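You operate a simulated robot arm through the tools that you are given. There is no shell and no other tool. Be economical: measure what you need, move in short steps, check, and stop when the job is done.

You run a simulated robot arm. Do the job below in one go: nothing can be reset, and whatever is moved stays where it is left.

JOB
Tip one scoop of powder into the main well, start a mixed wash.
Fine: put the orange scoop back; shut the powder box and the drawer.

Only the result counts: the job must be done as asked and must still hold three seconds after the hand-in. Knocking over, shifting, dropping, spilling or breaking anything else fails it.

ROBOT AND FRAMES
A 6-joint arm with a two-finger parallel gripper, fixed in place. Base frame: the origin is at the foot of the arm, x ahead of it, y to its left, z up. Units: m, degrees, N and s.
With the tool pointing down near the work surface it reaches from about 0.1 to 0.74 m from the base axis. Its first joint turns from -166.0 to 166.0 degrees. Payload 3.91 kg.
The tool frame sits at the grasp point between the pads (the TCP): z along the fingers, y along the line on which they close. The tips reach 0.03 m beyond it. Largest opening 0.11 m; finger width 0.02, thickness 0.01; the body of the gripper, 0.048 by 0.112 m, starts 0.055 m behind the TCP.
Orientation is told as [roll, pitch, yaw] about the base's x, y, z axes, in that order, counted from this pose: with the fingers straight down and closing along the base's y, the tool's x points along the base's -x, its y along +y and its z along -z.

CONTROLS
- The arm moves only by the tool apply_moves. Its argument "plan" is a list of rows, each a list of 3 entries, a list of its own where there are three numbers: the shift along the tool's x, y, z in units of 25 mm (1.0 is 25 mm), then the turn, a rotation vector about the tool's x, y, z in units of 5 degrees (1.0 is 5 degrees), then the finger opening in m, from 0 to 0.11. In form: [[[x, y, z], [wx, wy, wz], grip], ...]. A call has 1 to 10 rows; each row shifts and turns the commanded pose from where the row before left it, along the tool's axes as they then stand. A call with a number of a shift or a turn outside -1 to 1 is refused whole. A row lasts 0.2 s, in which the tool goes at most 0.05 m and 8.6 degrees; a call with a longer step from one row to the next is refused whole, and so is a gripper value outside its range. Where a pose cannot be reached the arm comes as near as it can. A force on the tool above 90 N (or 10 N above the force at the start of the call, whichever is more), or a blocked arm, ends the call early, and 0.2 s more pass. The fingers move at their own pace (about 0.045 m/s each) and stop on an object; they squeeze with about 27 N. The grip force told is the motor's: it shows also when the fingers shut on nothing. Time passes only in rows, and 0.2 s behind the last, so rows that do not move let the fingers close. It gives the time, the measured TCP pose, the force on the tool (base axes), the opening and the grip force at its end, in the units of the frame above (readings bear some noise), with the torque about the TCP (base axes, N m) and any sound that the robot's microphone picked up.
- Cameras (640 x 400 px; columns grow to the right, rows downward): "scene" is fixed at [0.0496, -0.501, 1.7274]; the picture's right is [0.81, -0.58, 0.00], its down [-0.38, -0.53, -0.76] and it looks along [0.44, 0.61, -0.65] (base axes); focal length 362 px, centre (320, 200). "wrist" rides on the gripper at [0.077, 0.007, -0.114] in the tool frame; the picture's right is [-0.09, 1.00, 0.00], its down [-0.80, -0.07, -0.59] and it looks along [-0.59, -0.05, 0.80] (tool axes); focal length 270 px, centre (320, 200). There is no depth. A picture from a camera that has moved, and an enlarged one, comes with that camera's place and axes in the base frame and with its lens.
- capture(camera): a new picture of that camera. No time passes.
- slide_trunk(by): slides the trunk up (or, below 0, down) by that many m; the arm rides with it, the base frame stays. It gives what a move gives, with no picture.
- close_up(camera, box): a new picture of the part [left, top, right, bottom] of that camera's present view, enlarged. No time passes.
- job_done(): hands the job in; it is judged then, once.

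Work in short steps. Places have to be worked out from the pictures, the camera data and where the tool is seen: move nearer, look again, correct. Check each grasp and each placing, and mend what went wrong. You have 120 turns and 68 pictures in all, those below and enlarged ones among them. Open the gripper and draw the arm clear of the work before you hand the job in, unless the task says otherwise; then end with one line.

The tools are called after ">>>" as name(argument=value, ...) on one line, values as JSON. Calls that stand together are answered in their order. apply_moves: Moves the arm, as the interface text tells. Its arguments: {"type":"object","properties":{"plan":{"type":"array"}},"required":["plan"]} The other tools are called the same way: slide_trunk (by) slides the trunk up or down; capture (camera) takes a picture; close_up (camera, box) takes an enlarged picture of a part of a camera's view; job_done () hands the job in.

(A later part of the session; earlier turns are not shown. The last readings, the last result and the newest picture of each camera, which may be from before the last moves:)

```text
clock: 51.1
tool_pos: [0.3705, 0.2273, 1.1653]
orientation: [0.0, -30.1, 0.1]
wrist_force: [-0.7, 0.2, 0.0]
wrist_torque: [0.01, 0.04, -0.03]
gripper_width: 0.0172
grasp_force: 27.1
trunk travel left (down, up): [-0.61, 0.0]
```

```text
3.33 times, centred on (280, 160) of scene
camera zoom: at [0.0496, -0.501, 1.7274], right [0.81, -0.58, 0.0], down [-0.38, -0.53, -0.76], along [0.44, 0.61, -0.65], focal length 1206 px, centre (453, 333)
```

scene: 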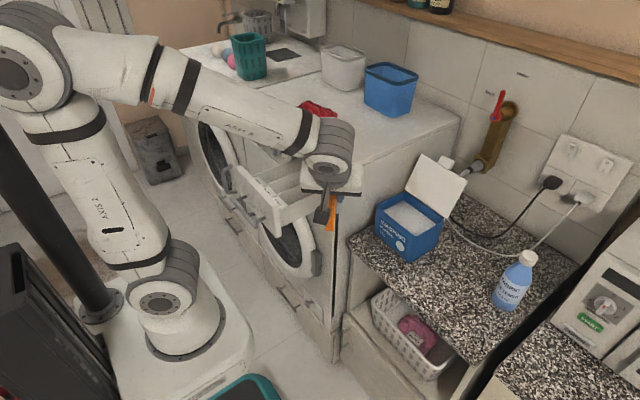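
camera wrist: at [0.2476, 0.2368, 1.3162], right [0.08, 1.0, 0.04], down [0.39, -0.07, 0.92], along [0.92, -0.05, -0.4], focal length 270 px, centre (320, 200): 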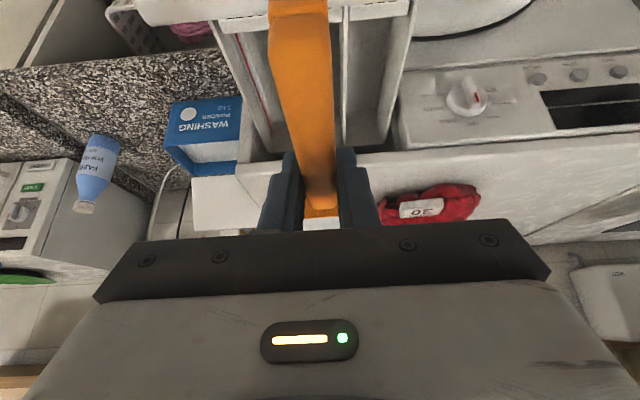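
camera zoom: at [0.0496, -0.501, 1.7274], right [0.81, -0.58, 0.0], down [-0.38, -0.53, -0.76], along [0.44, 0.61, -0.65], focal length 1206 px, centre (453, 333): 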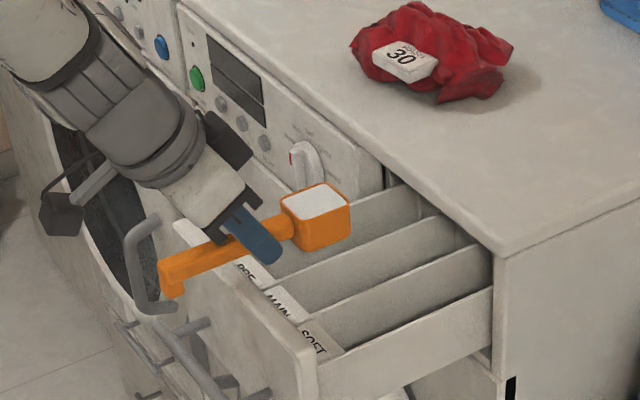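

Perfectly placed. Start tipping: first 30° nose-down, then to 60°, keeping the lip over the well.

>>> apply_moves(plan=[[[-0.127, 0, -0.065], [0, 1, 0], 0.0], [[-0.12, 0, -0.076], [0, 1, 0], 0.0], [[-0.113, 0, -0.087], [0, 1, 0], 0.0], [[-0.106, 0, -0.096], [0, 1, 0], 0.0], [[-0.097, 0, -0.105], [0, 1, 0], 0.0], [[-0.087, 0, -0.113], [0, 1, 0], 0.0]])

>>> apply_moves(plan=[[[-0.2, 0, -0.173], [0, 1, 0], 0.0], [[-0.184, 0, -0.19], [0, 1, 0], 0.0], [[-0.167, 0, -0.205], [0, 1, 0], 0.0], [[-0.148, 0, -0.219], [0, 1, 0], 0.0], [[-0.129, 0, -0.231], [0, 1, 0], 0.0], [[-0.108, 0, -0.241], [0, 1, 0], 0.0]])

>>> close_up(camera="scene", box=[220, 100, 340, 220])

```text
clock: 52.5
tool_pos: [0.3843, 0.227, 1.1842]
orientation: [0.0, 0.0, 0.1]
wrist_force: [0.4, 0.2, -1.0]
wrist_torque: [0.01, 0.04, 0.0]
gripper_width: 0.017
grasp_force: 26.5
trunk travel left (down, up): [-0.61, 0.0]
```

```text
clock: 53.9
tool_pos: [0.4144, 0.2277, 1.2097]
orientation: [0.0, 30.0, 0.0]
wrist_force: [-0.4, 0.0, -0.8]
wrist_torque: [-0.03, -0.02, 0.01]
gripper_width: 0.0171
grasp_force: 26.4
trunk travel left (down, up): [-0.61, 0.0]
```

```text
3.33 times, centred on (280, 160) of scene
camera zoom: at [0.0496, -0.501, 1.7274], right [0.81, -0.58, 0.0], down [-0.38, -0.53, -0.76], along [0.44, 0.61, -0.65], focal length 1206 px, centre (453, 333)
```

zoom: 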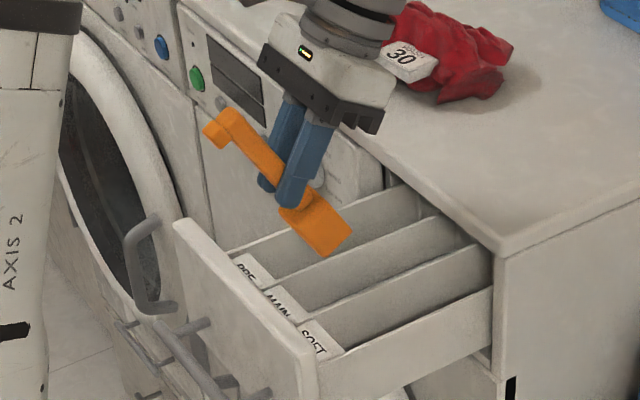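

Continue tipping to 90°.

>>> apply_moves(plan=[[[-0.254, 0, -0.147], [0, 1, 0], 0.0], [[-0.24, 0, -0.168], [0, 1, 0], 0.0], [[-0.225, 0, -0.188], [0, 1, 0], 0.0], [[-0.207, 0, -0.207], [0, 1, 0], 0.0], [[-0.188, 0, -0.225], [0, 1, 0], 0.0], [[-0.168, 0, -0.24], [0, 1, 0], 0.0], [[0, 0, 0], [0, 0, 0], 0.0], [[0, 0, 0], [0, 0, 0], 0.0]])

>>> capture(camera="scene")

>>> close_up(camera="scene", box=[220, 100, 340, 220])

```text
clock: 55.7
tool_pos: [0.4568, 0.2276, 1.2099]
orientation: [0.0, 59.7, 0.0]
wrist_force: [1.1, 0.5, -0.3]
wrist_torque: [0.01, -0.02, -0.04]
gripper_width: 0.0169
grasp_force: 27.2
trunk travel left (down, up): [-0.61, 0.0]
```

```text
29 pictures are left
```

scene: 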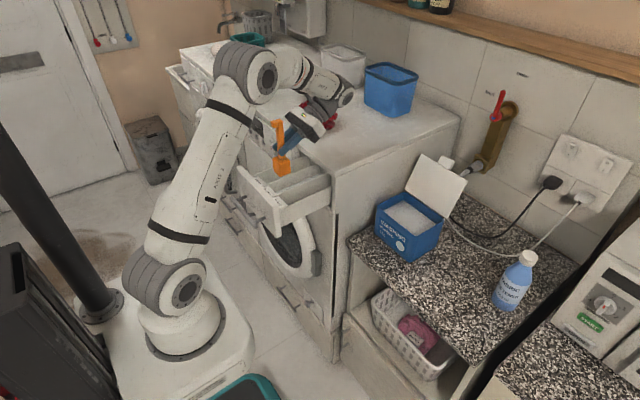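

```text
3.33 times, centred on (280, 160) of scene
camera zoom: at [0.0496, -0.501, 1.7274], right [0.81, -0.58, 0.0], down [-0.38, -0.53, -0.76], along [0.44, 0.61, -0.65], focal length 1206 px, centre (453, 333)
```

zoom: 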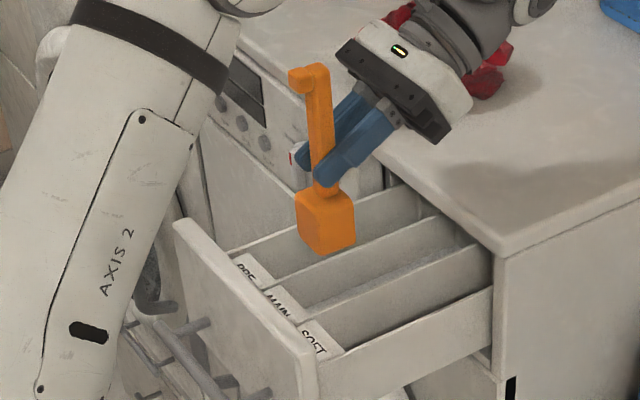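

Powder seems to be going into the well. Tip a bit further (105°) and hold so it empties fully, then look.

>>> apply_moves(plan=[[[-0.16, 0, -0.277], [0, 1, 0], 0.0], [[-0.135, 0, -0.29], [0, 1, 0], 0.0], [[-0.11, 0, -0.3], [0, 1, 0], 0.0], [[0, 0, 0], [0, 0, 0], 0.0], [[0, 0, 0], [0, 0, 0], 0.0], [[0, 0, 0], [0, 0, 0], 0.0], [[0, 0, 0], [0, 0, 0], 0.0]])

>>> close_up(camera="scene", box=[240, 130, 340, 210])

```text
clock: 57.3
tool_pos: [0.4103, 0.2187, 1.1476]
orientation: [0.0, 74.6, 0.0]
wrist_force: [0.9, 3.1, 29.3]
wrist_torque: [-0.3, -0.26, 0.21]
gripper_width: 0.0171
grasp_force: 26.8
out of reach, approached as far as the arm can: row 1, 2, 3
trunk travel left (down, up): [-0.61, 0.0]
```

```text
5.00 times, centred on (290, 170) of scene
camera zoom: at [0.0496, -0.501, 1.7274], right [0.81, -0.58, 0.0], down [-0.38, -0.53, -0.76], along [0.44, 0.61, -0.65], focal length 1809 px, centre (470, 350)
```

zoom: 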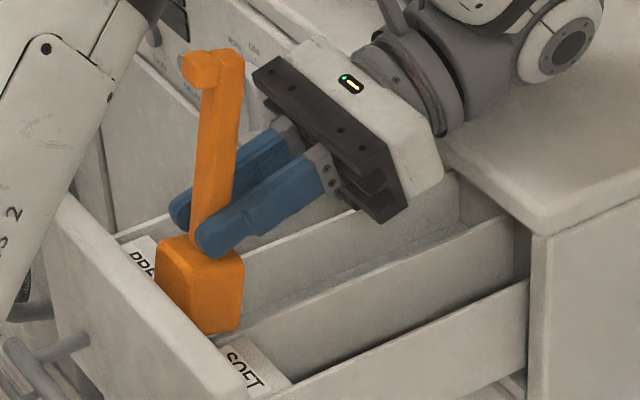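

The arm ran out of reach and sank, now with contact (29 N up). Back off immediately: one small row up while rotating back, and check.

>>> apply_moves(plan=[[[0.6, 0, -0.16], [0, -1, 0], 0.0]])

```text
clock: 57.7
tool_pos: [0.4082, 0.2193, 1.1608]
orientation: [0.0, 69.9, -0.1]
wrist_force: [0.4, 0.1, -0.2]
wrist_torque: [0.02, -0.09, 0.0]
gripper_width: 0.017
grasp_force: 27.4
trunk travel left (down, up): [-0.61, 0.0]
```

Contact released. Raise straight up with rotation back to 60° lean.

>>> apply_moves(plan=[[[0.75, 0.15, -0.274], [0, -1, 0], 0.0], [[0.725, 0.15, -0.338], [0, -1, 0], 0.0], [[0.5, 0, -0.29], [0, 0, 0], 0.0]])

>>> close_up(camera="scene", box=[220, 100, 340, 220])

```text
clock: 58.5
tool_pos: [0.4102, 0.2273, 1.2177]
orientation: [-0.1, 59.7, -0.1]
wrist_force: [0.0, 0.1, -0.3]
wrist_torque: [-0.01, -0.03, -0.01]
gripper_width: 0.0169
grasp_force: 26.9
trunk travel left (down, up): [-0.61, 0.0]
```

```text
3.33 times, centred on (280, 160) of scene
camera zoom: at [0.0496, -0.501, 1.7274], right [0.81, -0.58, 0.0], down [-0.38, -0.53, -0.76], along [0.44, 0.61, -0.65], focal length 1206 px, centre (453, 333)
```

zoom: 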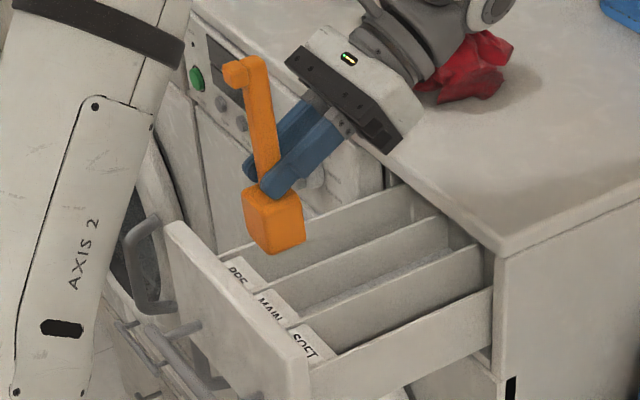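

MAIN well appears to hold powder. Rotate the scoop back toward level in place and inspect it.

>>> apply_moves(plan=[[[0.3, 0, -0.17], [0, -1, 0], 0.0], [[0.3, 0, -0.2], [0, -1, 0], 0.0], [[0, 0, 0], [0, -1, 0], 0.0], [[0, 0, 0], [0, -1, 0], 0.0], [[0, 0, 0], [0, -1, 0], 0.0], [[0, 0, 0], [0, -1, 0], 0.0], [[0, 0, 0], [0, -1, 0], 0.0], [[0, 0, 0], [0, -1, 0], 0.0], [[0, 0, 0], [0, -1, 0], 0.0], [[0, 0, 0], [0, -1, 0], 0.0]])

>>> apply_moves(plan=[[[0, 0, 0], [0, -1, 0], 0.0], [[0, 0, 0], [0, -1, 0], 0.0], [[0.3, 0, -0.2], [0, -1, 0], 0.0], [[0.3, 0, -0.2], [0, -1, 0], 0.0], [[0.3, 0, -0.2], [0, -1, 0], 0.0], [[0.3, 0, -0.2], [0, -1, 0], 0.0], [[0.2, 0, -0.2], [0, -1, 0], 0.0], [[0.2, 0, -0.2], [0, -1, 0], 0.0]])

>>> close_up(camera="scene", box=[220, 100, 340, 220])

```text
clock: 60.7
tool_pos: [0.41, 0.2255, 1.2343]
orientation: [0.0, 9.8, 0.0]
wrist_force: [0.1, -0.1, -0.4]
wrist_torque: [-0.01, -0.03, 0.01]
gripper_width: 0.0171
grasp_force: 26.8
trunk travel left (down, up): [-0.61, 0.0]
```

```text
clock: 62.5
tool_pos: [0.364, 0.2259, 1.2554]
orientation: [0.0, -30.2, 0.1]
wrist_force: [0.0, 0.4, 0.0]
wrist_torque: [-0.02, 0.0, -0.02]
gripper_width: 0.0168
grasp_force: 26.6
trunk travel left (down, up): [-0.61, 0.0]
```

```text
3.33 times, centred on (280, 160) of scene
camera zoom: at [0.0496, -0.501, 1.7274], right [0.81, -0.58, 0.0], down [-0.38, -0.53, -0.76], along [0.44, 0.61, -0.65], focal length 1206 px, centre (453, 333)
```

zoom: 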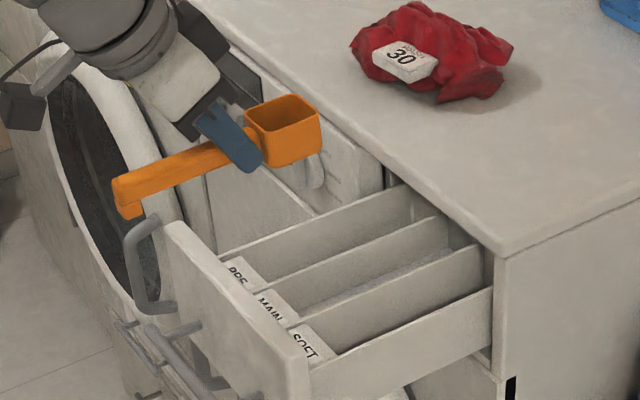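

The scoop is empty and the powder is in MAIN. Retrace: back to y≈-0.06.

>>> apply_moves(plan=[[[0, -0.5, 0], [0, 0, 0], 0.0], [[0, -1, 0], [0, 0, 0], 0.0], [[0, -1, 0], [0, 0, 0], 0.0], [[0, -1, 0], [0, 0, 0], 0.0], [[0, -1, 0], [0, 0, 0], 0.0], [[0, -1, 0], [0, 0, 0], 0.0], [[0, -1, 0], [0, 0, 0], 0.0], [[0, -1, 0], [0, 0, 0], 0.0], [[0, -1, 0], [0, 0, 0], 0.0], [[-0.4, -1, 0.25], [0, 0, 0], 0.0]])

>>> apply_moves(plan=[[[-0.4, -1, 0.25], [0, 0, 0], 0.0], [[-0.4, -1, 0.25], [-0.5, 0, -0.866], 0.0], [[0, 0, 0], [-0.5, 0, -0.866], 0.0], [[0, 0, 0], [-0.5, 0, -0.866], 0.0], [[0, 0, 0], [-0.5, 0, -0.866], 0.0], [[0, 0, 0], [-0.5, 0, -0.866], 0.0], [[0, 0, 0], [-0.5, 0, -0.866], 0.0], [[0, 0, 0], [-0.5, 0, -0.866], 0.0], [[0, 0, 0], [-0.5, 0, -0.866], 0.0], [[0, 0, 0], [-0.5, 0, -0.866], 0.0]])

>>> apply_moves(plan=[[[0, 0, 0], [-0.5, 0, -0.866], 0.0], [[0, 0, 0], [-0.5, 0, -0.866], 0.0], [[0, 0, 0], [-0.5, 0, -0.866], 0.0], [[0, 0, 0], [-0.5, 0, -0.866], 0.0], [[0, 0, 0], [-0.5, 0, -0.866], 0.0], [[0, 0, 0], [-0.5, 0, -0.866], 0.0], [[0, 0, 0], [-0.5, 0, -0.866], 0.0], [[0, 0, 0], [-0.5, 0, -0.866], 0.0], [[0, 0, 0], [-0.5, 0, -0.866], 0.0]])

```text
clock: 64.7
tool_pos: [0.3766, -0.0104, 1.2552]
orientation: [0.0, -30.1, 0.0]
wrist_force: [-0.2, 0.8, 0.0]
wrist_torque: [-0.02, 0.01, -0.01]
gripper_width: 0.017
grasp_force: 26.9
trunk travel left (down, up): [-0.61, 0.0]
```

```text
clock: 66.9
tool_pos: [0.3993, -0.0609, 1.2542]
orientation: [-0.1, -30.0, 45.1]
wrist_force: [-0.9, -0.2, -0.4]
wrist_torque: [0.02, -0.01, -0.03]
gripper_width: 0.0172
grasp_force: 26.7
trunk travel left (down, up): [-0.61, 0.0]
```

```text
clock: 68.9
tool_pos: [0.4006, -0.0613, 1.2547]
orientation: [-0.1, -30.0, 90.2]
wrist_force: [0.2, 0.4, 0.2]
wrist_torque: [0.02, 0.01, 0.01]
gripper_width: 0.0169
grasp_force: 26.8
trunk travel left (down, up): [-0.61, 0.0]
```

Now lower the trunk by 0.22 (bowl ~1.0, in open space in front of the counter), then move toward the scoop's place.

>>> slide_trunk(by=-0.2)

>>> apply_moves(plan=[[[0.3, -0.5, -0.17], [0, 0, 0], 0.0], [[0.53, -1, -0.31], [0, 0, 0], 0.0], [[0.53, -1, -0.31], [0, 0, 0], 0.0], [[0.53, -1, -0.31], [0, 0, 0], 0.0], [[0.53, -1, -0.31], [0, 0, 0], 0.0], [[0.53, -1, -0.31], [0, 0, 0], 0.0], [[0.53, -1, -0.31], [0, 0, 0], 0.0], [[0.53, -1, -0.31], [0, 0, 0], 0.0], [[0.53, -1, -0.31], [0, 0, 0], 0.0], [[0.53, -1, -0.31], [0, 0, 0], 0.0]])

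>>> capture(camera="scene")

```text
clock: 71.1
tool_pos: [0.4005, -0.0607, 1.0548]
orientation: [-0.1, -30.0, 90.1]
wrist_force: [-0.1, -0.1, -0.5]
wrist_torque: [-0.02, 0.01, 0.01]
gripper_width: 0.0174
grasp_force: 27.3
trunk travel left (down, up): [-0.41, 0.2]
```

```text
clock: 73.3
tool_pos: [0.6389, -0.2075, 1.056]
orientation: [0.0, -30.0, 90.1]
wrist_force: [-0.1, 1.1, -0.2]
wrist_torque: [-0.01, -0.03, -0.01]
gripper_width: 0.0171
grasp_force: 27.0
trunk travel left (down, up): [-0.41, 0.2]
```

```text
24 pictures are left
```

scene: 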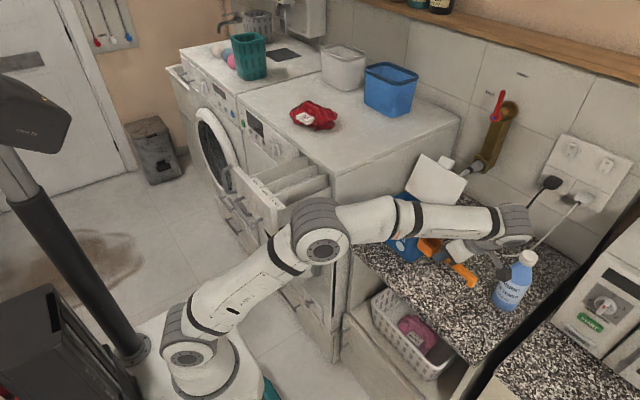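

Align to the recorded x,y and descend to just above the counter.

>>> apply_moves(plan=[[[0.312, -0.53, -0.18], [0, 0, 0], 0.0], [[0.312, -0.53, -0.18], [0, 0, 0], 0.0], [[0.35, 0, 0.606], [0, 0, 0], 0.0], [[0.35, 0, 0.606], [0, 0, 0], 0.0], [[0.35, 0, 0.606], [0, 0, 0], 0.0], [[0.35, 0, 0.606], [0, 0, 0], 0.0], [[0.35, 0, 0.606], [0, 0, 0], 0.0], [[0.35, 0, 0.606], [0, 0, 0], 0.0], [[0.35, 0, 0.606], [0, 0, 0], 0.0]])

>>> close_up(camera="scene", box=[390, 220, 490, 320])

```text
clock: 75.3
tool_pos: [0.6645, -0.2251, 0.9324]
orientation: [-0.1, -30.0, 90.1]
wrist_force: [0.7, -0.1, -0.4]
wrist_torque: [-0.01, -0.01, -0.01]
gripper_width: 0.0172
grasp_force: 27.1
trunk travel left (down, up): [-0.41, 0.2]
```

```text
4.00 times, centred on (440, 270) of scene
camera zoom: at [0.0496, -0.501, 1.7274], right [0.81, -0.58, 0.0], down [-0.38, -0.53, -0.76], along [0.44, 0.61, -0.65], focal length 1447 px, centre (-160, -80)
```

zoom: 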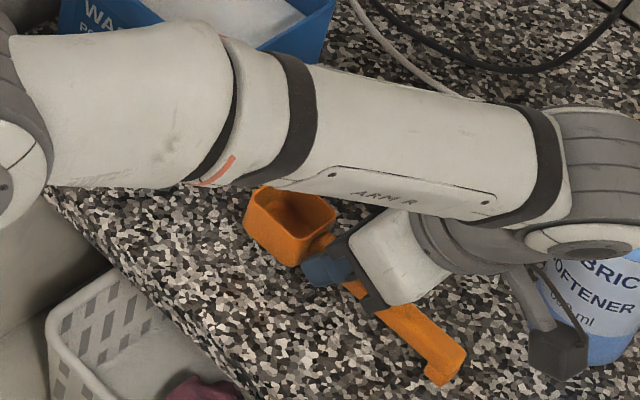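

Looks right. Final 20 mm in small steps.

>>> apply_moves(plan=[[[0.1, -0.04, 0.173], [0, 0, 0], 0.0], [[0.1, 0, 0.173], [0, 0, 0], 0.0], [[0.1, 0, 0.173], [0, 0, 0], 0.0], [[0.1, 0, 0.173], [0, 0, 0], 0.0]])

```text
clock: 76.3
tool_pos: [0.6653, -0.2248, 0.9153]
orientation: [-0.2, -29.9, 90.3]
wrist_force: [0.7, 0.2, 8.4]
wrist_torque: [-0.8, 0.01, 0.02]
gripper_width: 0.0172
grasp_force: 27.2
trunk travel left (down, up): [-0.41, 0.2]
```

The handle foot touches first (scoop pitched ~2° tail-down). Level it by a small nose-down turn, then release.

>>> apply_moves(plan=[[[0.0, 0, 0.0], [0, 0.4, 0], 0.0], [[0, 0, 0], [0, 0, 0], 0.0], [[0.02, 0, 0.035], [0, 0, 0], 0.0]])

```text
clock: 77.1
tool_pos: [0.6656, -0.2244, 0.9143]
orientation: [-0.2, -28.0, 90.1]
wrist_force: [1.5, 2.2, 13.7]
wrist_torque: [0.82, -0.05, -0.08]
gripper_width: 0.0172
grasp_force: 27.0
trunk travel left (down, up): [-0.41, 0.2]
```

Both ends now touch the counter. Release and withdraw along the tool axis.

>>> apply_moves(plan=[[[0, 0, 0], [0, 0, 0], 0.025], [[0, 0, 0], [0, 0, 0], 0.05], [[0, 0, 0], [0, 0, 0], 0.05], [[0, 0, -0.5], [0, 0, 0], 0.05], [[0, 0, -1], [0, 0, 0], 0.05], [[-0.2, 0, -1], [0, 0, 0], 0.05], [[-0.5, 0, -0.866], [0, 0, 0], 0.05], [[-0.5, 0, -0.866], [0, 0, 0], 0.05], [[-0.5, 0, -0.866], [0, 0, 0], 0.05]])

>>> capture(camera="wrist")

>>> capture(camera="scene")

```text
clock: 79.1
tool_pos: [0.6661, -0.2477, 1.0456]
orientation: [-0.1, -28.0, 90.0]
wrist_force: [-0.5, 0.0, -0.1]
wrist_torque: [0.03, 0.0, -0.02]
gripper_width: 0.05
grasp_force: 0.1
trunk travel left (down, up): [-0.41, 0.2]
```

```text
22 pictures are left
camera wrist: at [0.6585, -0.3682, 1.11], right [-1.0, 0.08, 0.04], down [0.07, 0.43, 0.9], along [0.05, 0.9, -0.43], focal length 270 px, centre (320, 200)
```

wrist: 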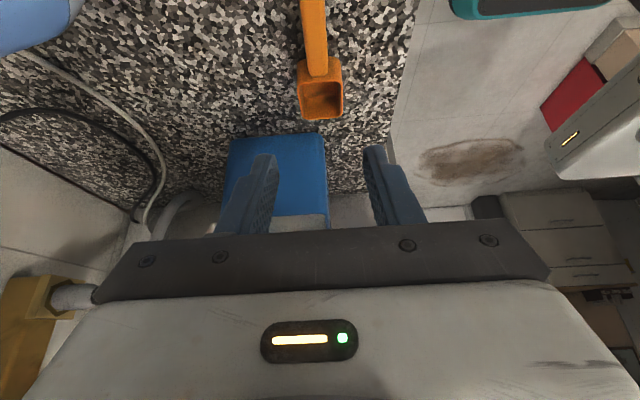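

```text
21 pictures are left
```

scene: 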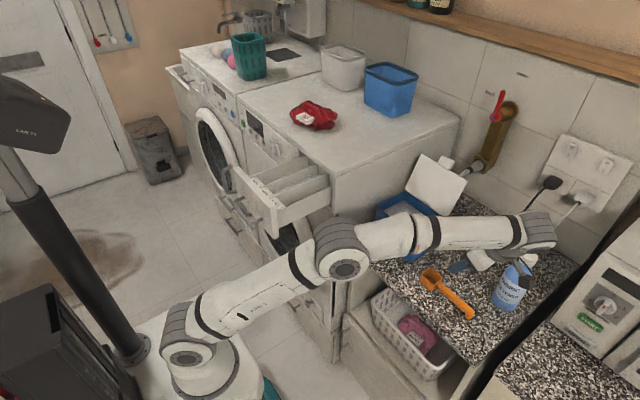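

The scoop is back on the counter, maybe ~1–2 cm off in y. Compare with the original close-up exactly.

>>> close_up(camera="scene", box=[400, 250, 480, 320])

```text
5.71 times, centred on (440, 285) of scene
camera zoom: at [0.0496, -0.501, 1.7274], right [0.81, -0.58, 0.0], down [-0.38, -0.53, -0.76], along [0.44, 0.61, -0.65], focal length 2067 px, centre (-366, -286)
```

zoom: 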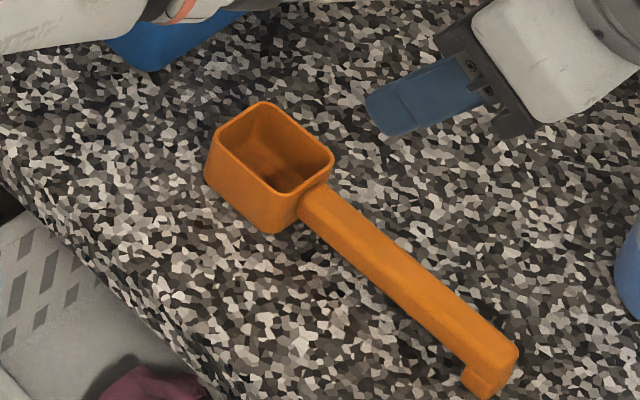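

It ended ~28 mm too far in -y (it slid in the grip). I'll re-grip farther back and shift it back by 28 mm.

>>> apply_moves(plan=[[[0.425, 0, 0.763], [0, 0, 0], 0.05], [[0.425, 0, 0.763], [0, 0, 0], 0.05], [[0.425, 0, 0.763], [0, 0, 0], 0.05], [[0.425, 0, 0.763], [0, 0, 0], 0.05], [[0.425, 0, 0.763], [0, 0, 0], 0.05], [[0.425, 0, 0.763], [0, 0, 0], 0.05]])

>>> apply_moves(plan=[[[0, 0, 0], [0, 0, 0], 0.0], [[0, 0, 0], [0, 0, 0], 0.0], [[0, 0, 0], [0, 0, 0], 0.0], [[0, 0, 0], [0, 0, 0], 0.0], [[0, 0, 0], [0, 0, 0], 0.0], [[0, 0, 0], [0, 0, 0], 0.0], [[-0.094, 0, -0.177], [0, 0, 0], 0.0]])

```text
clock: 80.5
tool_pos: [0.6656, -0.2499, 0.9134]
orientation: [-0.1, -28.0, 90.1]
wrist_force: [0.4, 0.8, -0.5]
wrist_torque: [-0.05, 0.02, 0.0]
gripper_width: 0.0502
grasp_force: 0.1
trunk travel left (down, up): [-0.41, 0.2]
```

```text
clock: 82.1
tool_pos: [0.6665, -0.2492, 0.9188]
orientation: [-0.1, -28.0, 90.2]
wrist_force: [-0.3, -0.3, -0.1]
wrist_torque: [0.0, -0.01, -0.01]
gripper_width: 0.017
grasp_force: 26.3
trunk travel left (down, up): [-0.41, 0.2]
```

Shift +y 28 mm, lower, release, withdraw.

>>> apply_moves(plan=[[[-0.33, 0.01, 0.175], [0, 0, 0], 0.0], [[-0.33, 0.01, 0.175], [0, 0, 0], 0.0], [[-0.33, 0.01, 0.175], [0, 0, 0], 0.0], [[0.094, 0, 0.177], [0, 0, 0], 0.0], [[0, 0, 0], [0, 0, 0], 0.025], [[0, 0, 0], [0, 0, 0], 0.05], [[0, 0, 0], [0, 0, 0], 0.05]])

>>> apply_moves(plan=[[[0, 0, -0.5], [0, 0, 0], 0.05], [[0, 0, -1], [0, 0, 0], 0.05], [[-0.4, 0, -0.75], [0, 0, 0], 0.05], [[-0.469, 0, -0.883], [0, 0, 0], 0.05], [[-0.469, 0, -0.883], [0, 0, 0], 0.05], [[-0.469, 0, -0.883], [0, 0, 0], 0.05]])

>>> close_up(camera="scene", box=[400, 250, 480, 320])

```text
clock: 83.7
tool_pos: [0.6653, -0.2214, 0.914]
orientation: [-0.1, -28.0, 90.1]
wrist_force: [0.6, -1.0, -0.1]
wrist_torque: [-0.03, 0.0, -0.01]
gripper_width: 0.0502
grasp_force: 0.0
trunk travel left (down, up): [-0.41, 0.2]
```

```text
clock: 85.1
tool_pos: [0.6654, -0.24, 1.0438]
orientation: [-0.1, -28.0, 90.0]
wrist_force: [0.6, -0.2, -0.2]
wrist_torque: [0.0, 0.0, -0.01]
gripper_width: 0.0499
grasp_force: 0.1
trunk travel left (down, up): [-0.41, 0.2]
```

```text
5.71 times, centred on (440, 285) of scene
camera zoom: at [0.0496, -0.501, 1.7274], right [0.81, -0.58, 0.0], down [-0.38, -0.53, -0.76], along [0.44, 0.61, -0.65], focal length 2067 px, centre (-366, -286)
```

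zoom: 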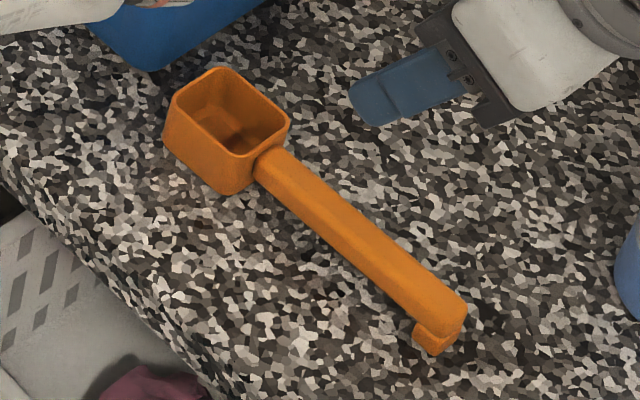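

Scoop is back within ~8 mm of its original spot. Next the box lid: hinge near x≈0.79, z≈0.99, top edge ≈(0.845, 1.11), leaning back. I'll raise the trunk, yaw the tool to face +x, lean to ~48° and close the fingers to use as a hook.

>>> slide_trunk(by=0.16)

>>> apply_moves(plan=[[[0, 0, 0], [0.469, 0, 0.883], 0.0], [[0, 0, 0], [0.469, 0, 0.883], 0.0], [[0, 0, 0], [0.469, 0, 0.883], 0.0], [[0, 0, 0], [0.469, 0, 0.883], 0.0], [[0, 0, 0], [0.469, 0, 0.883], 0.0], [[0, 0, 0], [0.469, 0, 0.883], 0.0], [[0, 0, 0], [0.469, 0, 0.883], 0.0], [[0, 0, 0], [0.469, 0, 0.883], 0.0], [[0, 0, 0], [0.469, 0, 0.883], 0.0], [[0, 0, 0], [0.469, 0, 0.883], 0.0]])

>>> apply_moves(plan=[[[0, 0, 0], [0.469, 0, 0.883], 0.0], [[0, 0, 0], [0.469, 0, 0.883], 0.0], [[0, 0, 0], [0.469, 0, 0.883], 0.0], [[0, 0, 0], [0.469, 0, 0.883], 0.0], [[0, 0, 0], [0.469, 0, 0.883], 0.0], [[0, 0, 0], [0.469, 0, 0.883], 0.0], [[0, 0, 0], [0.469, 0, 0.883], 0.0], [[0, 0, 0], [0.469, 0, 0.883], 0.0]])

>>> apply_moves(plan=[[[0, 1, 0], [0, -1, 0], 0.0], [[0, 1, 0], [0, -1, 0], 0.0], [[0, 1, 0], [0, -1, 0], 0.0], [[0, 1, 0], [0, -1, 0], 0.0], [[0, 1, 0], [0, 0, 0], 0.0], [[0, 1, 0], [0, 0, 0], 0.0], [[0, 1, 0], [0, 0, 0], 0.0]])

>>> capture(camera="wrist")

>>> close_up(camera="scene", box=[340, 120, 500, 270])

```text
clock: 86.9
tool_pos: [0.6664, -0.2393, 1.2031]
orientation: [0.0, -28.0, 90.1]
wrist_force: [0.1, -0.2, 0.1]
wrist_torque: [-0.01, 0.0, 0.03]
gripper_width: 0.0504
grasp_force: 0.1
trunk travel left (down, up): [-0.57, 0.04]
```

```text
clock: 89.1
tool_pos: [0.6652, -0.2386, 1.2036]
orientation: [0.0, -28.1, 39.8]
wrist_force: [0.2, -0.4, 0.1]
wrist_torque: [0.01, -0.03, 0.03]
gripper_width: 0.0003
grasp_force: 26.8
trunk travel left (down, up): [-0.57, 0.04]
```

```text
clock: 90.9
tool_pos: [0.666, -0.2392, 1.2034]
orientation: [0.1, -28.0, -0.1]
wrist_force: [0.5, 0.8, 1.5]
wrist_torque: [-0.02, -0.03, -0.02]
gripper_width: 0.0
grasp_force: 26.8
trunk travel left (down, up): [-0.57, 0.04]
```

```text
clock: 92.5
tool_pos: [0.6658, -0.0628, 1.2033]
orientation: [0.0, -48.1, 0.0]
wrist_force: [0.3, -0.9, 0.6]
wrist_torque: [0.0, -0.02, 0.01]
gripper_width: 0.0002
grasp_force: 27.3
trunk travel left (down, up): [-0.57, 0.04]
```

```text
18 pictures are left
camera wrist: at [0.5281, -0.0554, 1.2226], right [0.06, 1.0, 0.07], down [0.09, -0.07, 0.99], along [0.99, -0.05, -0.1], focal length 270 px, centre (320, 200)
```

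wrist: 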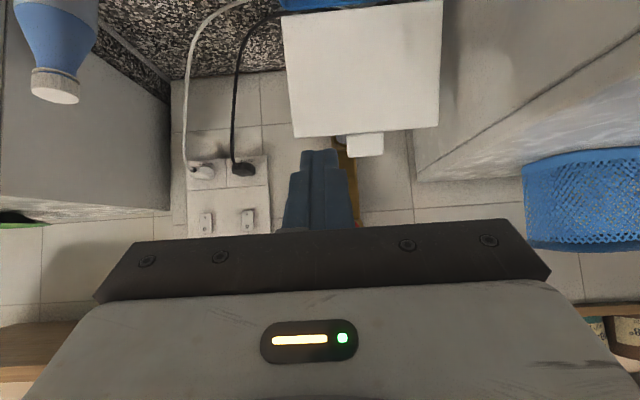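

```text
2.67 times, centred on (420, 195) of scene
camera zoom: at [0.0496, -0.501, 1.7274], right [0.81, -0.58, 0.0], down [-0.38, -0.53, -0.76], along [0.44, 0.61, -0.65], focal length 965 px, centre (53, 213)
```

zoom: 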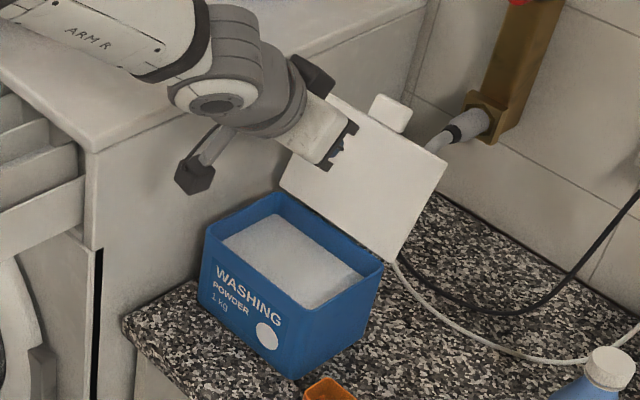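

Lid edge is at ≈(0.847, z 1.111), y -0.10..0.08, tab at y -0.033..0.01. Advance the closed fingers over the edge at y≈-0.062 until the tips are just behind it.

>>> apply_moves(plan=[[[-0.466, 0, 0.839], [0, 0, 0], 0.0], [[-0.466, 0, 0.839], [0, 0, 0], 0.0], [[-0.466, 0, 0.839], [0, 0, 0], 0.0], [[-0.466, 0, 0.839], [0, 0, 0], 0.0], [[-0.466, 0, 0.839], [0, 0, 0], 0.0], [[-0.466, 0, 0.839], [0, 0, 0], 0.0], [[-0.466, 0, 0.839], [0, 0, 0], 0.0], [[-0.466, 0, 0.839], [0, 0, 0], 0.0]])

>>> close_up(camera="scene", box=[340, 120, 500, 270])

>>> capture(camera="wrist")

```text
clock: 94.3
tool_pos: [0.8547, -0.0649, 1.1599]
orientation: [0.1, -48.0, -0.1]
wrist_force: [0.3, -0.1, -0.2]
wrist_torque: [0.04, -0.02, -0.01]
gripper_width: 0.0
grasp_force: 27.1
trunk travel left (down, up): [-0.57, 0.04]
```

```text
2.67 times, centred on (420, 195) of scene
camera zoom: at [0.0496, -0.501, 1.7274], right [0.81, -0.58, 0.0], down [-0.38, -0.53, -0.76], along [0.44, 0.61, -0.65], focal length 965 px, centre (53, 213)
```

zoom: 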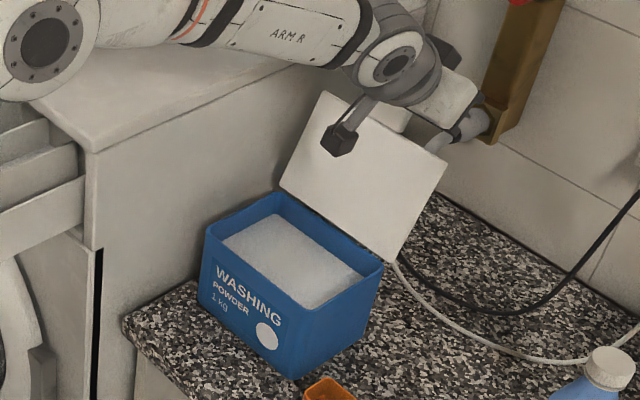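

```text
15 pictures are left
camera wrist: at [0.7171, -0.0568, 1.179], right [0.06, 1.0, 0.07], down [0.1, -0.07, 0.99], along [0.99, -0.05, -0.1], focal length 270 px, centre (320, 200)
```

wrist: 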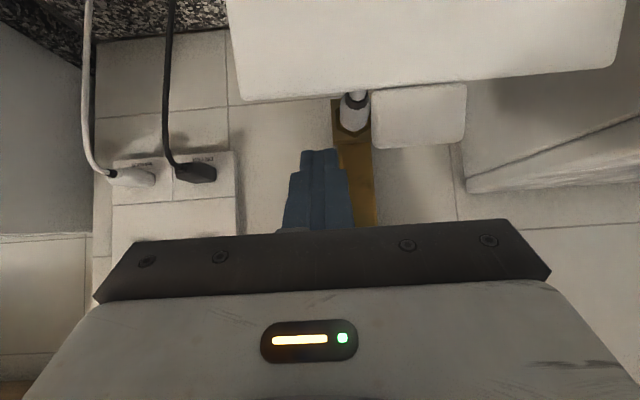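

Tips are over and behind the edge. Lower 36 mm behind the lid, then start pulling back.

>>> apply_moves(plan=[[[0.53, 0, 0.48], [0, 0, 0], 0.0], [[0.53, 0, 0.48], [0, 0, 0], 0.0], [[0.45, 0, -0.495], [0, 0, 0], 0.0], [[0.45, 0, -0.495], [0, 0, 0], 0.0], [[0.45, 0, -0.495], [0, 0, 0], 0.0]])

>>> close_up(camera="scene", box=[340, 120, 500, 270])

```text
clock: 95.5
tool_pos: [0.8019, -0.0637, 1.1233]
orientation: [0.0, -48.0, 0.0]
wrist_force: [-0.3, 0.2, 1.1]
wrist_torque: [-0.05, -0.02, 0.01]
gripper_width: 0.0
grasp_force: 26.7
trunk travel left (down, up): [-0.57, 0.04]
```

```text
2.67 times, centred on (420, 195) of scene
camera zoom: at [0.0496, -0.501, 1.7274], right [0.81, -0.58, 0.0], down [-0.38, -0.53, -0.76], along [0.44, 0.61, -0.65], focal length 965 px, centre (53, 213)
```

zoom: 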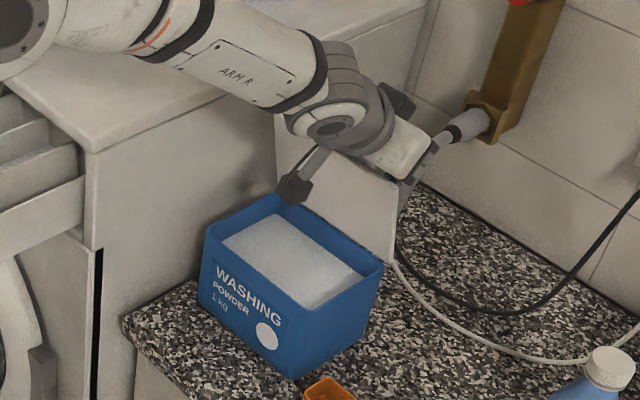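

The lid follows and is near vertical. Keep pulling.

>>> apply_moves(plan=[[[0.45, 0, -0.495], [0, 0, 0], 0.0], [[0.45, 0, -0.495], [0, 0, 0], 0.0], [[0.45, 0, -0.495], [0, 0, 0], 0.0], [[0.45, 0, -0.495], [0, 0, 0], 0.0]])

>>> close_up(camera="scene", box=[340, 120, 500, 270])

```text
clock: 96.5
tool_pos: [0.7355, -0.0638, 1.1249]
orientation: [0.0, -48.0, 0.0]
wrist_force: [1.0, 1.0, 0.4]
wrist_torque: [-0.03, 0.01, 0.01]
gripper_width: 0.0001
grasp_force: 27.3
trunk travel left (down, up): [-0.57, 0.04]
```

```text
2.67 times, centred on (420, 195) of scene
camera zoom: at [0.0496, -0.501, 1.7274], right [0.81, -0.58, 0.0], down [-0.38, -0.53, -0.76], along [0.44, 0.61, -0.65], focal length 965 px, centre (53, 213)
```

zoom: 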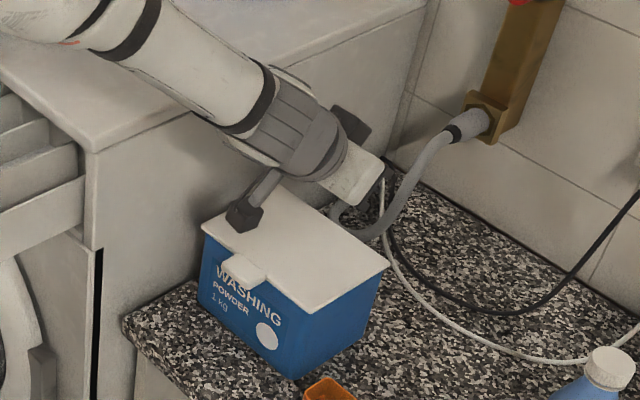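

The lid has fallen shut. Press it gently near its front to make sure it's fully seated.

>>> apply_moves(plan=[[[0.535, 0.6, -0.594], [0, 0, 0], 0.0], [[0.535, 0.6, -0.594], [0, 0, 0], 0.0], [[0.535, 0.6, -0.594], [0, 0, 0], 0.0], [[0.58, 0, 0.525], [0, 0, 0], 0.0], [[0.58, 0, 0.525], [0, 0, 0], 0.0], [[0.58, 0, 0.525], [0, 0, 0], 0.0], [[0.58, 0, 0.525], [0, 0, 0], 0.0], [[0.45, 0, 0.4], [0, 0, 0], 0.0]])

>>> apply_moves(plan=[[[0.12, 0, 0.107], [0, 0, 0], 0.0], [[0.12, 0, 0.107], [0, 0, 0], 0.0], [[0.12, 0, 0.107], [0, 0, 0], 0.0]])

```text
clock: 98.3
tool_pos: [0.6772, -0.0411, 1.0338]
orientation: [0.8, -47.9, 0.0]
wrist_force: [0.4, -0.8, 0.8]
wrist_torque: [-0.01, 0.01, -0.03]
gripper_width: 0.0
grasp_force: 26.7
out of reach, approached as far as the arm can: row 6, 7, 8
trunk travel left (down, up): [-0.57, 0.04]
```

```text
clock: 99.1
tool_pos: [0.677, -0.0423, 1.0289]
orientation: [0.6, -48.5, 0.2]
wrist_force: [-0.7, 12.4, 29.9]
wrist_torque: [0.35, -0.44, 0.21]
gripper_width: 0.0001
grasp_force: 26.6
out of reach, approached as far as the arm can: row 3
trunk travel left (down, up): [-0.57, 0.04]
```

Firm contact on the lid (30 N) — seated. Retreat upward and check the box.

>>> apply_moves(plan=[[[-0.3, 0, -0.27], [0, 0, 0], 0.0], [[-0.58, 0, -0.525], [0, 0, 0], 0.0], [[-0.58, 0, -0.525], [0, 0, 0], 0.0], [[-0.58, 0, -0.525], [0, 0, 0], 0.0], [[-0.58, 0, -0.525], [0, 0, 0], 0.0], [[-0.58, 0, -0.525], [0, 0, 0], 0.0], [[-0.2, 0, -0.8], [0, 0, 0], 0.0], [[0, 0, -1], [0, 0, 0], 0.0], [[0, 0, -1], [0, 0, 0], 0.0]])

>>> capture(camera="scene")

```text
clock: 101.1
tool_pos: [0.6272, -0.0436, 1.182]
orientation: [0.2, -48.0, -0.1]
wrist_force: [0.4, 0.1, -0.1]
wrist_torque: [0.02, 0.03, 0.0]
gripper_width: 0.0
grasp_force: 26.6
trunk travel left (down, up): [-0.57, 0.04]
```

```text
12 pictures are left
```

scene: 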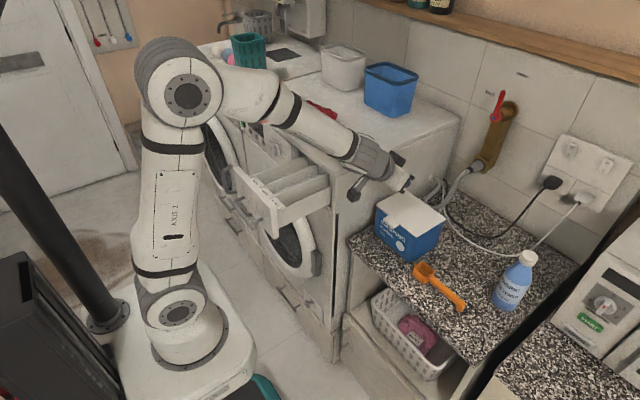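

Box closed, scoop and bottle in place. Now the drawer: retreat in -x, then move left in front of it.

>>> apply_moves(plan=[[[0.669, 0, -0.743], [0, 0, 0], 0.0], [[0.669, 0, -0.743], [0, 0, 0], 0.0], [[0.669, 0, -0.743], [0, 0, 0], 0.0], [[0.669, 0, -0.743], [0, 0, 0], 0.0], [[0.669, 0, -0.743], [0, 0, 0], 0.0], [[0.669, 0, -0.743], [0, 0, 0], 0.0], [[0.669, 0, -0.743], [0, 0, 0], 0.0], [[0.669, 0, -0.743], [0, 0, 0], 0.0], [[0.669, 0.5, -0.743], [0, 0, 0], 0.0], [[0.669, 0.9, -0.743], [0, 0, 0], 0.0]])

>>> apply_moves(plan=[[[0.669, 0.9, -0.743], [0, 0, 0], 0.0], [[0.669, 0.9, -0.743], [0, 0, 0], 0.0], [[0.669, 0.9, -0.743], [0, 0, 0], 0.0], [[0.4, 0.9, -0.44], [0, 0, 0], 0.0], [[0, 0.9, 0], [0, 0, 0], 0.0], [[0, 0.9, 0], [0, 0, 0], 0.0], [[0, 0.9, 0], [0, 0, 0], 0.0], [[0, 0.9, 0], [0, 0, 0], 0.0], [[0, 0.9, 0], [0, 0, 0], 0.0], [[0, 0.9, 0], [0, 0, 0], 0.0]])

>>> capture(camera="wrist")

```text
clock: 103.3
tool_pos: [0.4173, -0.0153, 1.2178]
orientation: [0.0, -47.8, 0.0]
wrist_force: [0.8, 0.0, 0.1]
wrist_torque: [0.02, 0.01, 0.0]
gripper_width: 0.0
grasp_force: 27.0
out of reach, approached as far as the arm can: row 8, 9, 10
trunk travel left (down, up): [-0.57, 0.04]
```

```text
clock: 105.5
tool_pos: [0.352, 0.2143, 1.2514]
orientation: [0.1, -48.0, 0.0]
wrist_force: [0.4, 0.0, 0.1]
wrist_torque: [0.03, 0.0, -0.02]
gripper_width: 0.0
grasp_force: 27.2
out of reach, approached as far as the arm can: row 1, 2, 3
trunk travel left (down, up): [-0.57, 0.04]
```

```text
11 pictures are left
camera wrist: at [0.2157, 0.2222, 1.2709], right [0.06, 1.0, 0.07], down [0.09, -0.07, 0.99], along [0.99, -0.05, -0.1], focal length 270 px, centre (320, 200)
```

wrist: 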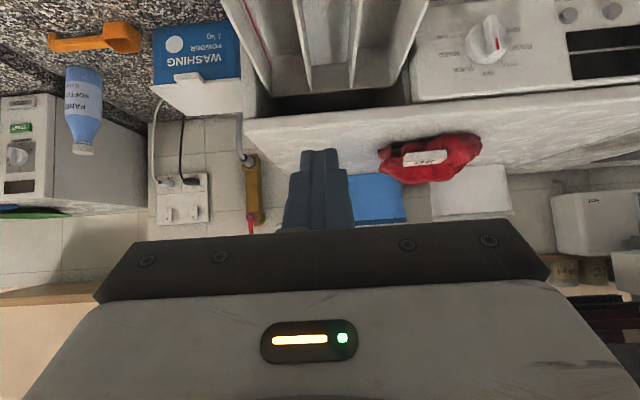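

Inner reach is limited at this lean, so I reduce lean to 28°, back off to x≈0.305 and drop in front of the panel above its handle.

>>> apply_moves(plan=[[[0, 0, 0], [0, 1, 0], 0.0], [[0, 0, 0], [0, 1, 0], 0.0], [[0, 0, 0], [0, 1, 0], 0.0], [[0, 0, 0], [0, 1, 0], 0.0], [[0.83, 0.4, -0.44], [0, 0, 0], 0.0], [[0.83, 0.4, -0.44], [0, 0, 0], 0.0]])

>>> apply_moves(plan=[[[0.469, 0, 0.883], [0, 0, 0], 0.0], [[0.469, 0, 0.883], [0, 0, 0], 0.0], [[0.469, 0, 0.883], [0, 0, 0], 0.0], [[0.469, 0, 0.883], [0, 0, 0], 0.0]])

>>> close_up(camera="scene", box=[200, 120, 340, 240])

```text
clock: 106.9
tool_pos: [0.3072, 0.2335, 1.2521]
orientation: [0.1, -28.0, 0.0]
wrist_force: [0.2, 0.3, 0.6]
wrist_torque: [0.01, 0.02, 0.02]
gripper_width: 0.0001
grasp_force: 26.8
trunk travel left (down, up): [-0.57, 0.04]
```

```text
clock: 107.9
tool_pos: [0.305, 0.2341, 1.1516]
orientation: [0.1, -28.0, 0.1]
wrist_force: [0.2, 0.1, 1.2]
wrist_torque: [-0.01, 0.01, -0.03]
gripper_width: 0.0
grasp_force: 27.1
trunk travel left (down, up): [-0.57, 0.04]
```

```text
3.33 times, centred on (270, 180) of scene
camera zoom: at [0.0496, -0.501, 1.7274], right [0.81, -0.58, 0.0], down [-0.38, -0.53, -0.76], along [0.44, 0.61, -0.65], focal length 1206 px, centre (487, 267)
```

zoom: 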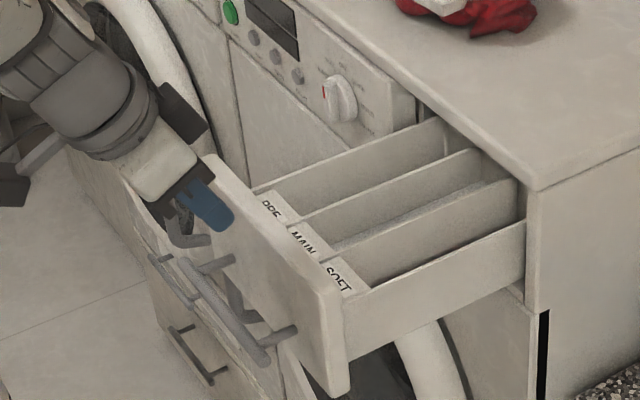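

Lower 5 cm more so the tips face the upper panel, then begin pushing +x slowly.

>>> apply_moves(plan=[[[0.313, 0, 0.589], [0, 0, 0], 0.0], [[0.313, 0, 0.589], [0, 0, 0], 0.0], [[0.35, 0, 0.65], [0, 0, 0], 0.0]])

>>> apply_moves(plan=[[[-0.442, 0, 0.235], [0, 0, 0], 0.0], [[-0.442, 0, 0.235], [0, 0, 0], 0.0], [[-0.442, 0, 0.235], [0, 0, 0], 0.0], [[-0.442, 0, 0.235], [0, 0, 0], 0.0]])

>>> close_up(camera="scene", box=[200, 120, 340, 240])

```text
clock: 108.7
tool_pos: [0.3058, 0.2338, 1.1009]
orientation: [0.1, -27.9, -0.1]
wrist_force: [-0.2, -0.2, 0.7]
wrist_torque: [0.04, 0.05, -0.02]
gripper_width: 0.0
grasp_force: 26.9
trunk travel left (down, up): [-0.57, 0.04]
```

```text
clock: 109.7
tool_pos: [0.3559, 0.2341, 1.1022]
orientation: [0.1, -27.9, 0.0]
wrist_force: [0.5, 0.8, 0.5]
wrist_torque: [-0.01, 0.0, -0.01]
gripper_width: 0.0
grasp_force: 26.9
trunk travel left (down, up): [-0.57, 0.04]
```

```text
3.33 times, centred on (270, 180) of scene
camera zoom: at [0.0496, -0.501, 1.7274], right [0.81, -0.58, 0.0], down [-0.38, -0.53, -0.76], along [0.44, 0.61, -0.65], focal length 1206 px, centre (487, 267)
```

zoom: 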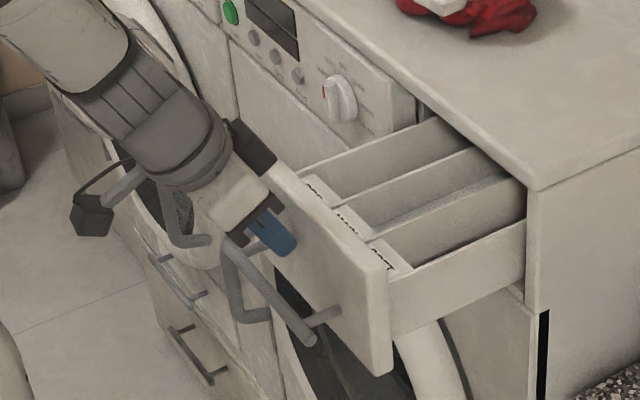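

The drawer slides in. Continue pushing.

>>> apply_moves(plan=[[[-0.442, 0, 0.235], [0, 0, 0], 0.0], [[-0.442, 0, 0.235], [0, 0, 0], 0.0], [[-0.442, 0, 0.235], [0, 0, 0], 0.0], [[-0.442, 0, 0.235], [0, 0, 0], 0.0], [[-0.442, 0, 0.235], [0, 0, 0], 0.0], [[-0.442, 0, 0.235], [0, 0, 0], 0.0], [[-0.442, 0, 0.235], [0, 0, 0], 0.0]])

>>> apply_moves(plan=[[[-0.3, 0, 0.16], [0, 0, 0], 0.0], [[-0.3, 0, 0.16], [0, 0, 0], 0.0], [[-0.3, 0, 0.16], [0, 0, 0], 0.0], [[-0.3, 0, 0.16], [0, 0, 0], 0.0], [[-0.3, 0, 0.16], [0, 0, 0], 0.0]])

>>> close_up(camera="scene", box=[200, 100, 360, 240])

```text
clock: 111.3
tool_pos: [0.4461, 0.2345, 1.1006]
orientation: [0.1, -28.0, 0.0]
wrist_force: [-0.5, -0.3, -0.2]
wrist_torque: [-0.04, 0.0, -0.03]
gripper_width: 0.0
grasp_force: 26.8
trunk travel left (down, up): [-0.57, 0.04]
```

```text
clock: 112.5
tool_pos: [0.4867, 0.2341, 1.0997]
orientation: [0.2, -28.0, 0.0]
wrist_force: [-0.2, 0.4, -0.4]
wrist_torque: [-0.04, 0.02, 0.02]
gripper_width: 0.0002
grasp_force: 26.6
trunk travel left (down, up): [-0.57, 0.04]
```

```text
2.86 times, centred on (280, 170) of scene
camera zoom: at [0.0496, -0.501, 1.7274], right [0.81, -0.58, 0.0], down [-0.38, -0.53, -0.76], along [0.44, 0.61, -0.65], focal length 1034 px, centre (434, 286)
```

zoom: 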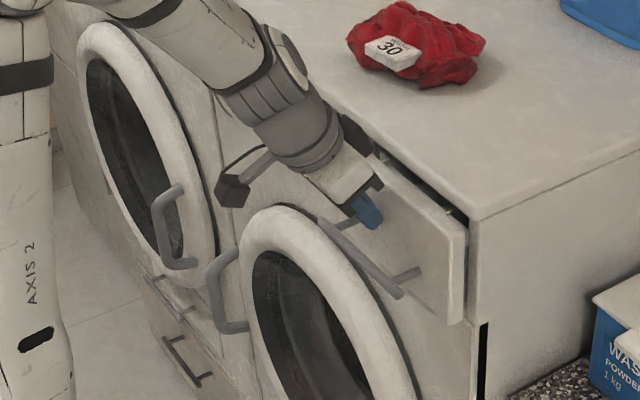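

Nearly shut. Push the remainder until the stop is felt.

>>> apply_moves(plan=[[[-0.2, 0, 0.107], [0, 0, 0], 0.0], [[-0.2, 0, 0.107], [0, 0, 0], 0.0], [[-0.2, 0, 0.107], [0, 0, 0], 0.0], [[-0.2, 0, 0.107], [0, 0, 0], 0.0], [[-0.2, 0, 0.107], [0, 0, 0], 0.0]])

```text
clock: 113.7
tool_pos: [0.5138, 0.2341, 1.1002]
orientation: [0.0, -28.1, 0.0]
wrist_force: [-13.0, 0.7, 2.4]
wrist_torque: [0.06, 0.28, 0.02]
gripper_width: 0.0004
grasp_force: 27.1
trunk travel left (down, up): [-0.57, 0.04]
```

Stop felt (13 N). One more small press, then back off to look.

>>> apply_moves(plan=[[[-0.2, 0, 0.107], [0, 0, 0], 0.0], [[0, 0, 0], [0, 0, 0], 0.0]])

>>> apply_moves(plan=[[[0.5, 0, -0.3], [0, 0, 0], 0.0], [[0.83, 0, -0.5], [0, 0, 0], 0.0], [[0.83, 0, -0.5], [0, 0, 0], 0.0], [[0.83, 0, -0.5], [0, 0, 0], 0.0], [[0.8, 0.2, -0.6], [0, 0, 0], 0.0], [[0.6, 0.8, -0.7], [0, 0, 0], 0.0], [[0.3, 0.8, -0.7], [0, 0, 0], 0.0], [[0, 0.8, -0.6], [0, 0, 0], 0.0]])

>>> capture(camera="wrist")

```text
clock: 114.3
tool_pos: [0.5128, 0.2332, 1.1017]
orientation: [-0.2, -27.9, 0.0]
wrist_force: [-47.1, 2.4, -4.8]
wrist_torque: [0.67, 1.18, 0.09]
gripper_width: 0.0002
grasp_force: 26.8
trunk travel left (down, up): [-0.57, 0.04]
```

```text
clock: 116.1
tool_pos: [0.3654, 0.2997, 1.1429]
orientation: [0.1, -28.0, 0.0]
wrist_force: [-0.2, -0.1, -0.1]
wrist_torque: [-0.02, -0.06, -0.01]
gripper_width: 0.0
grasp_force: 27.1
trunk travel left (down, up): [-0.57, 0.04]
```

```text
7 pictures are left
camera wrist: at [0.2436, 0.3072, 1.2074], right [0.08, 1.0, 0.04], down [0.43, -0.07, 0.9], along [0.9, -0.05, -0.43], focal length 270 px, centre (320, 200)
```

wrist: 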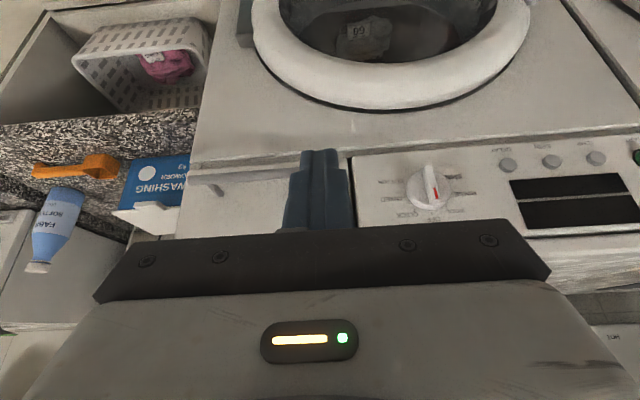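

Drawer shut (47 N against the stop). Now a close-up of the dial to read the label angles.

>>> close_up(camera="wrist", box=[350, 140, 510, 230])

```text
4.00 times, centred on (430, 185) of wrist
camera zoom: at [0.2436, 0.3072, 1.2074], right [0.08, 1.0, 0.04], down [0.43, -0.07, 0.9], along [0.9, -0.05, -0.43], focal length 1081 px, centre (-120, 260)
```

zoom: 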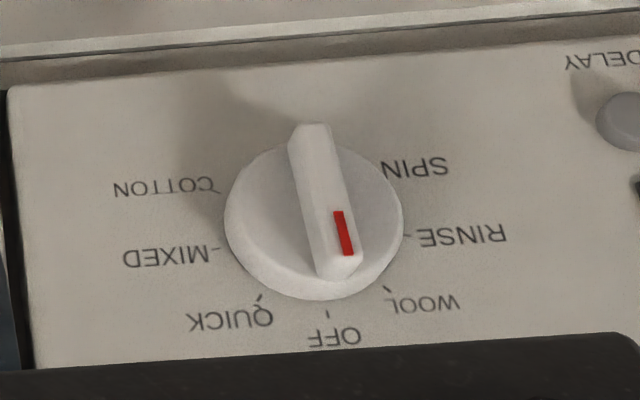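

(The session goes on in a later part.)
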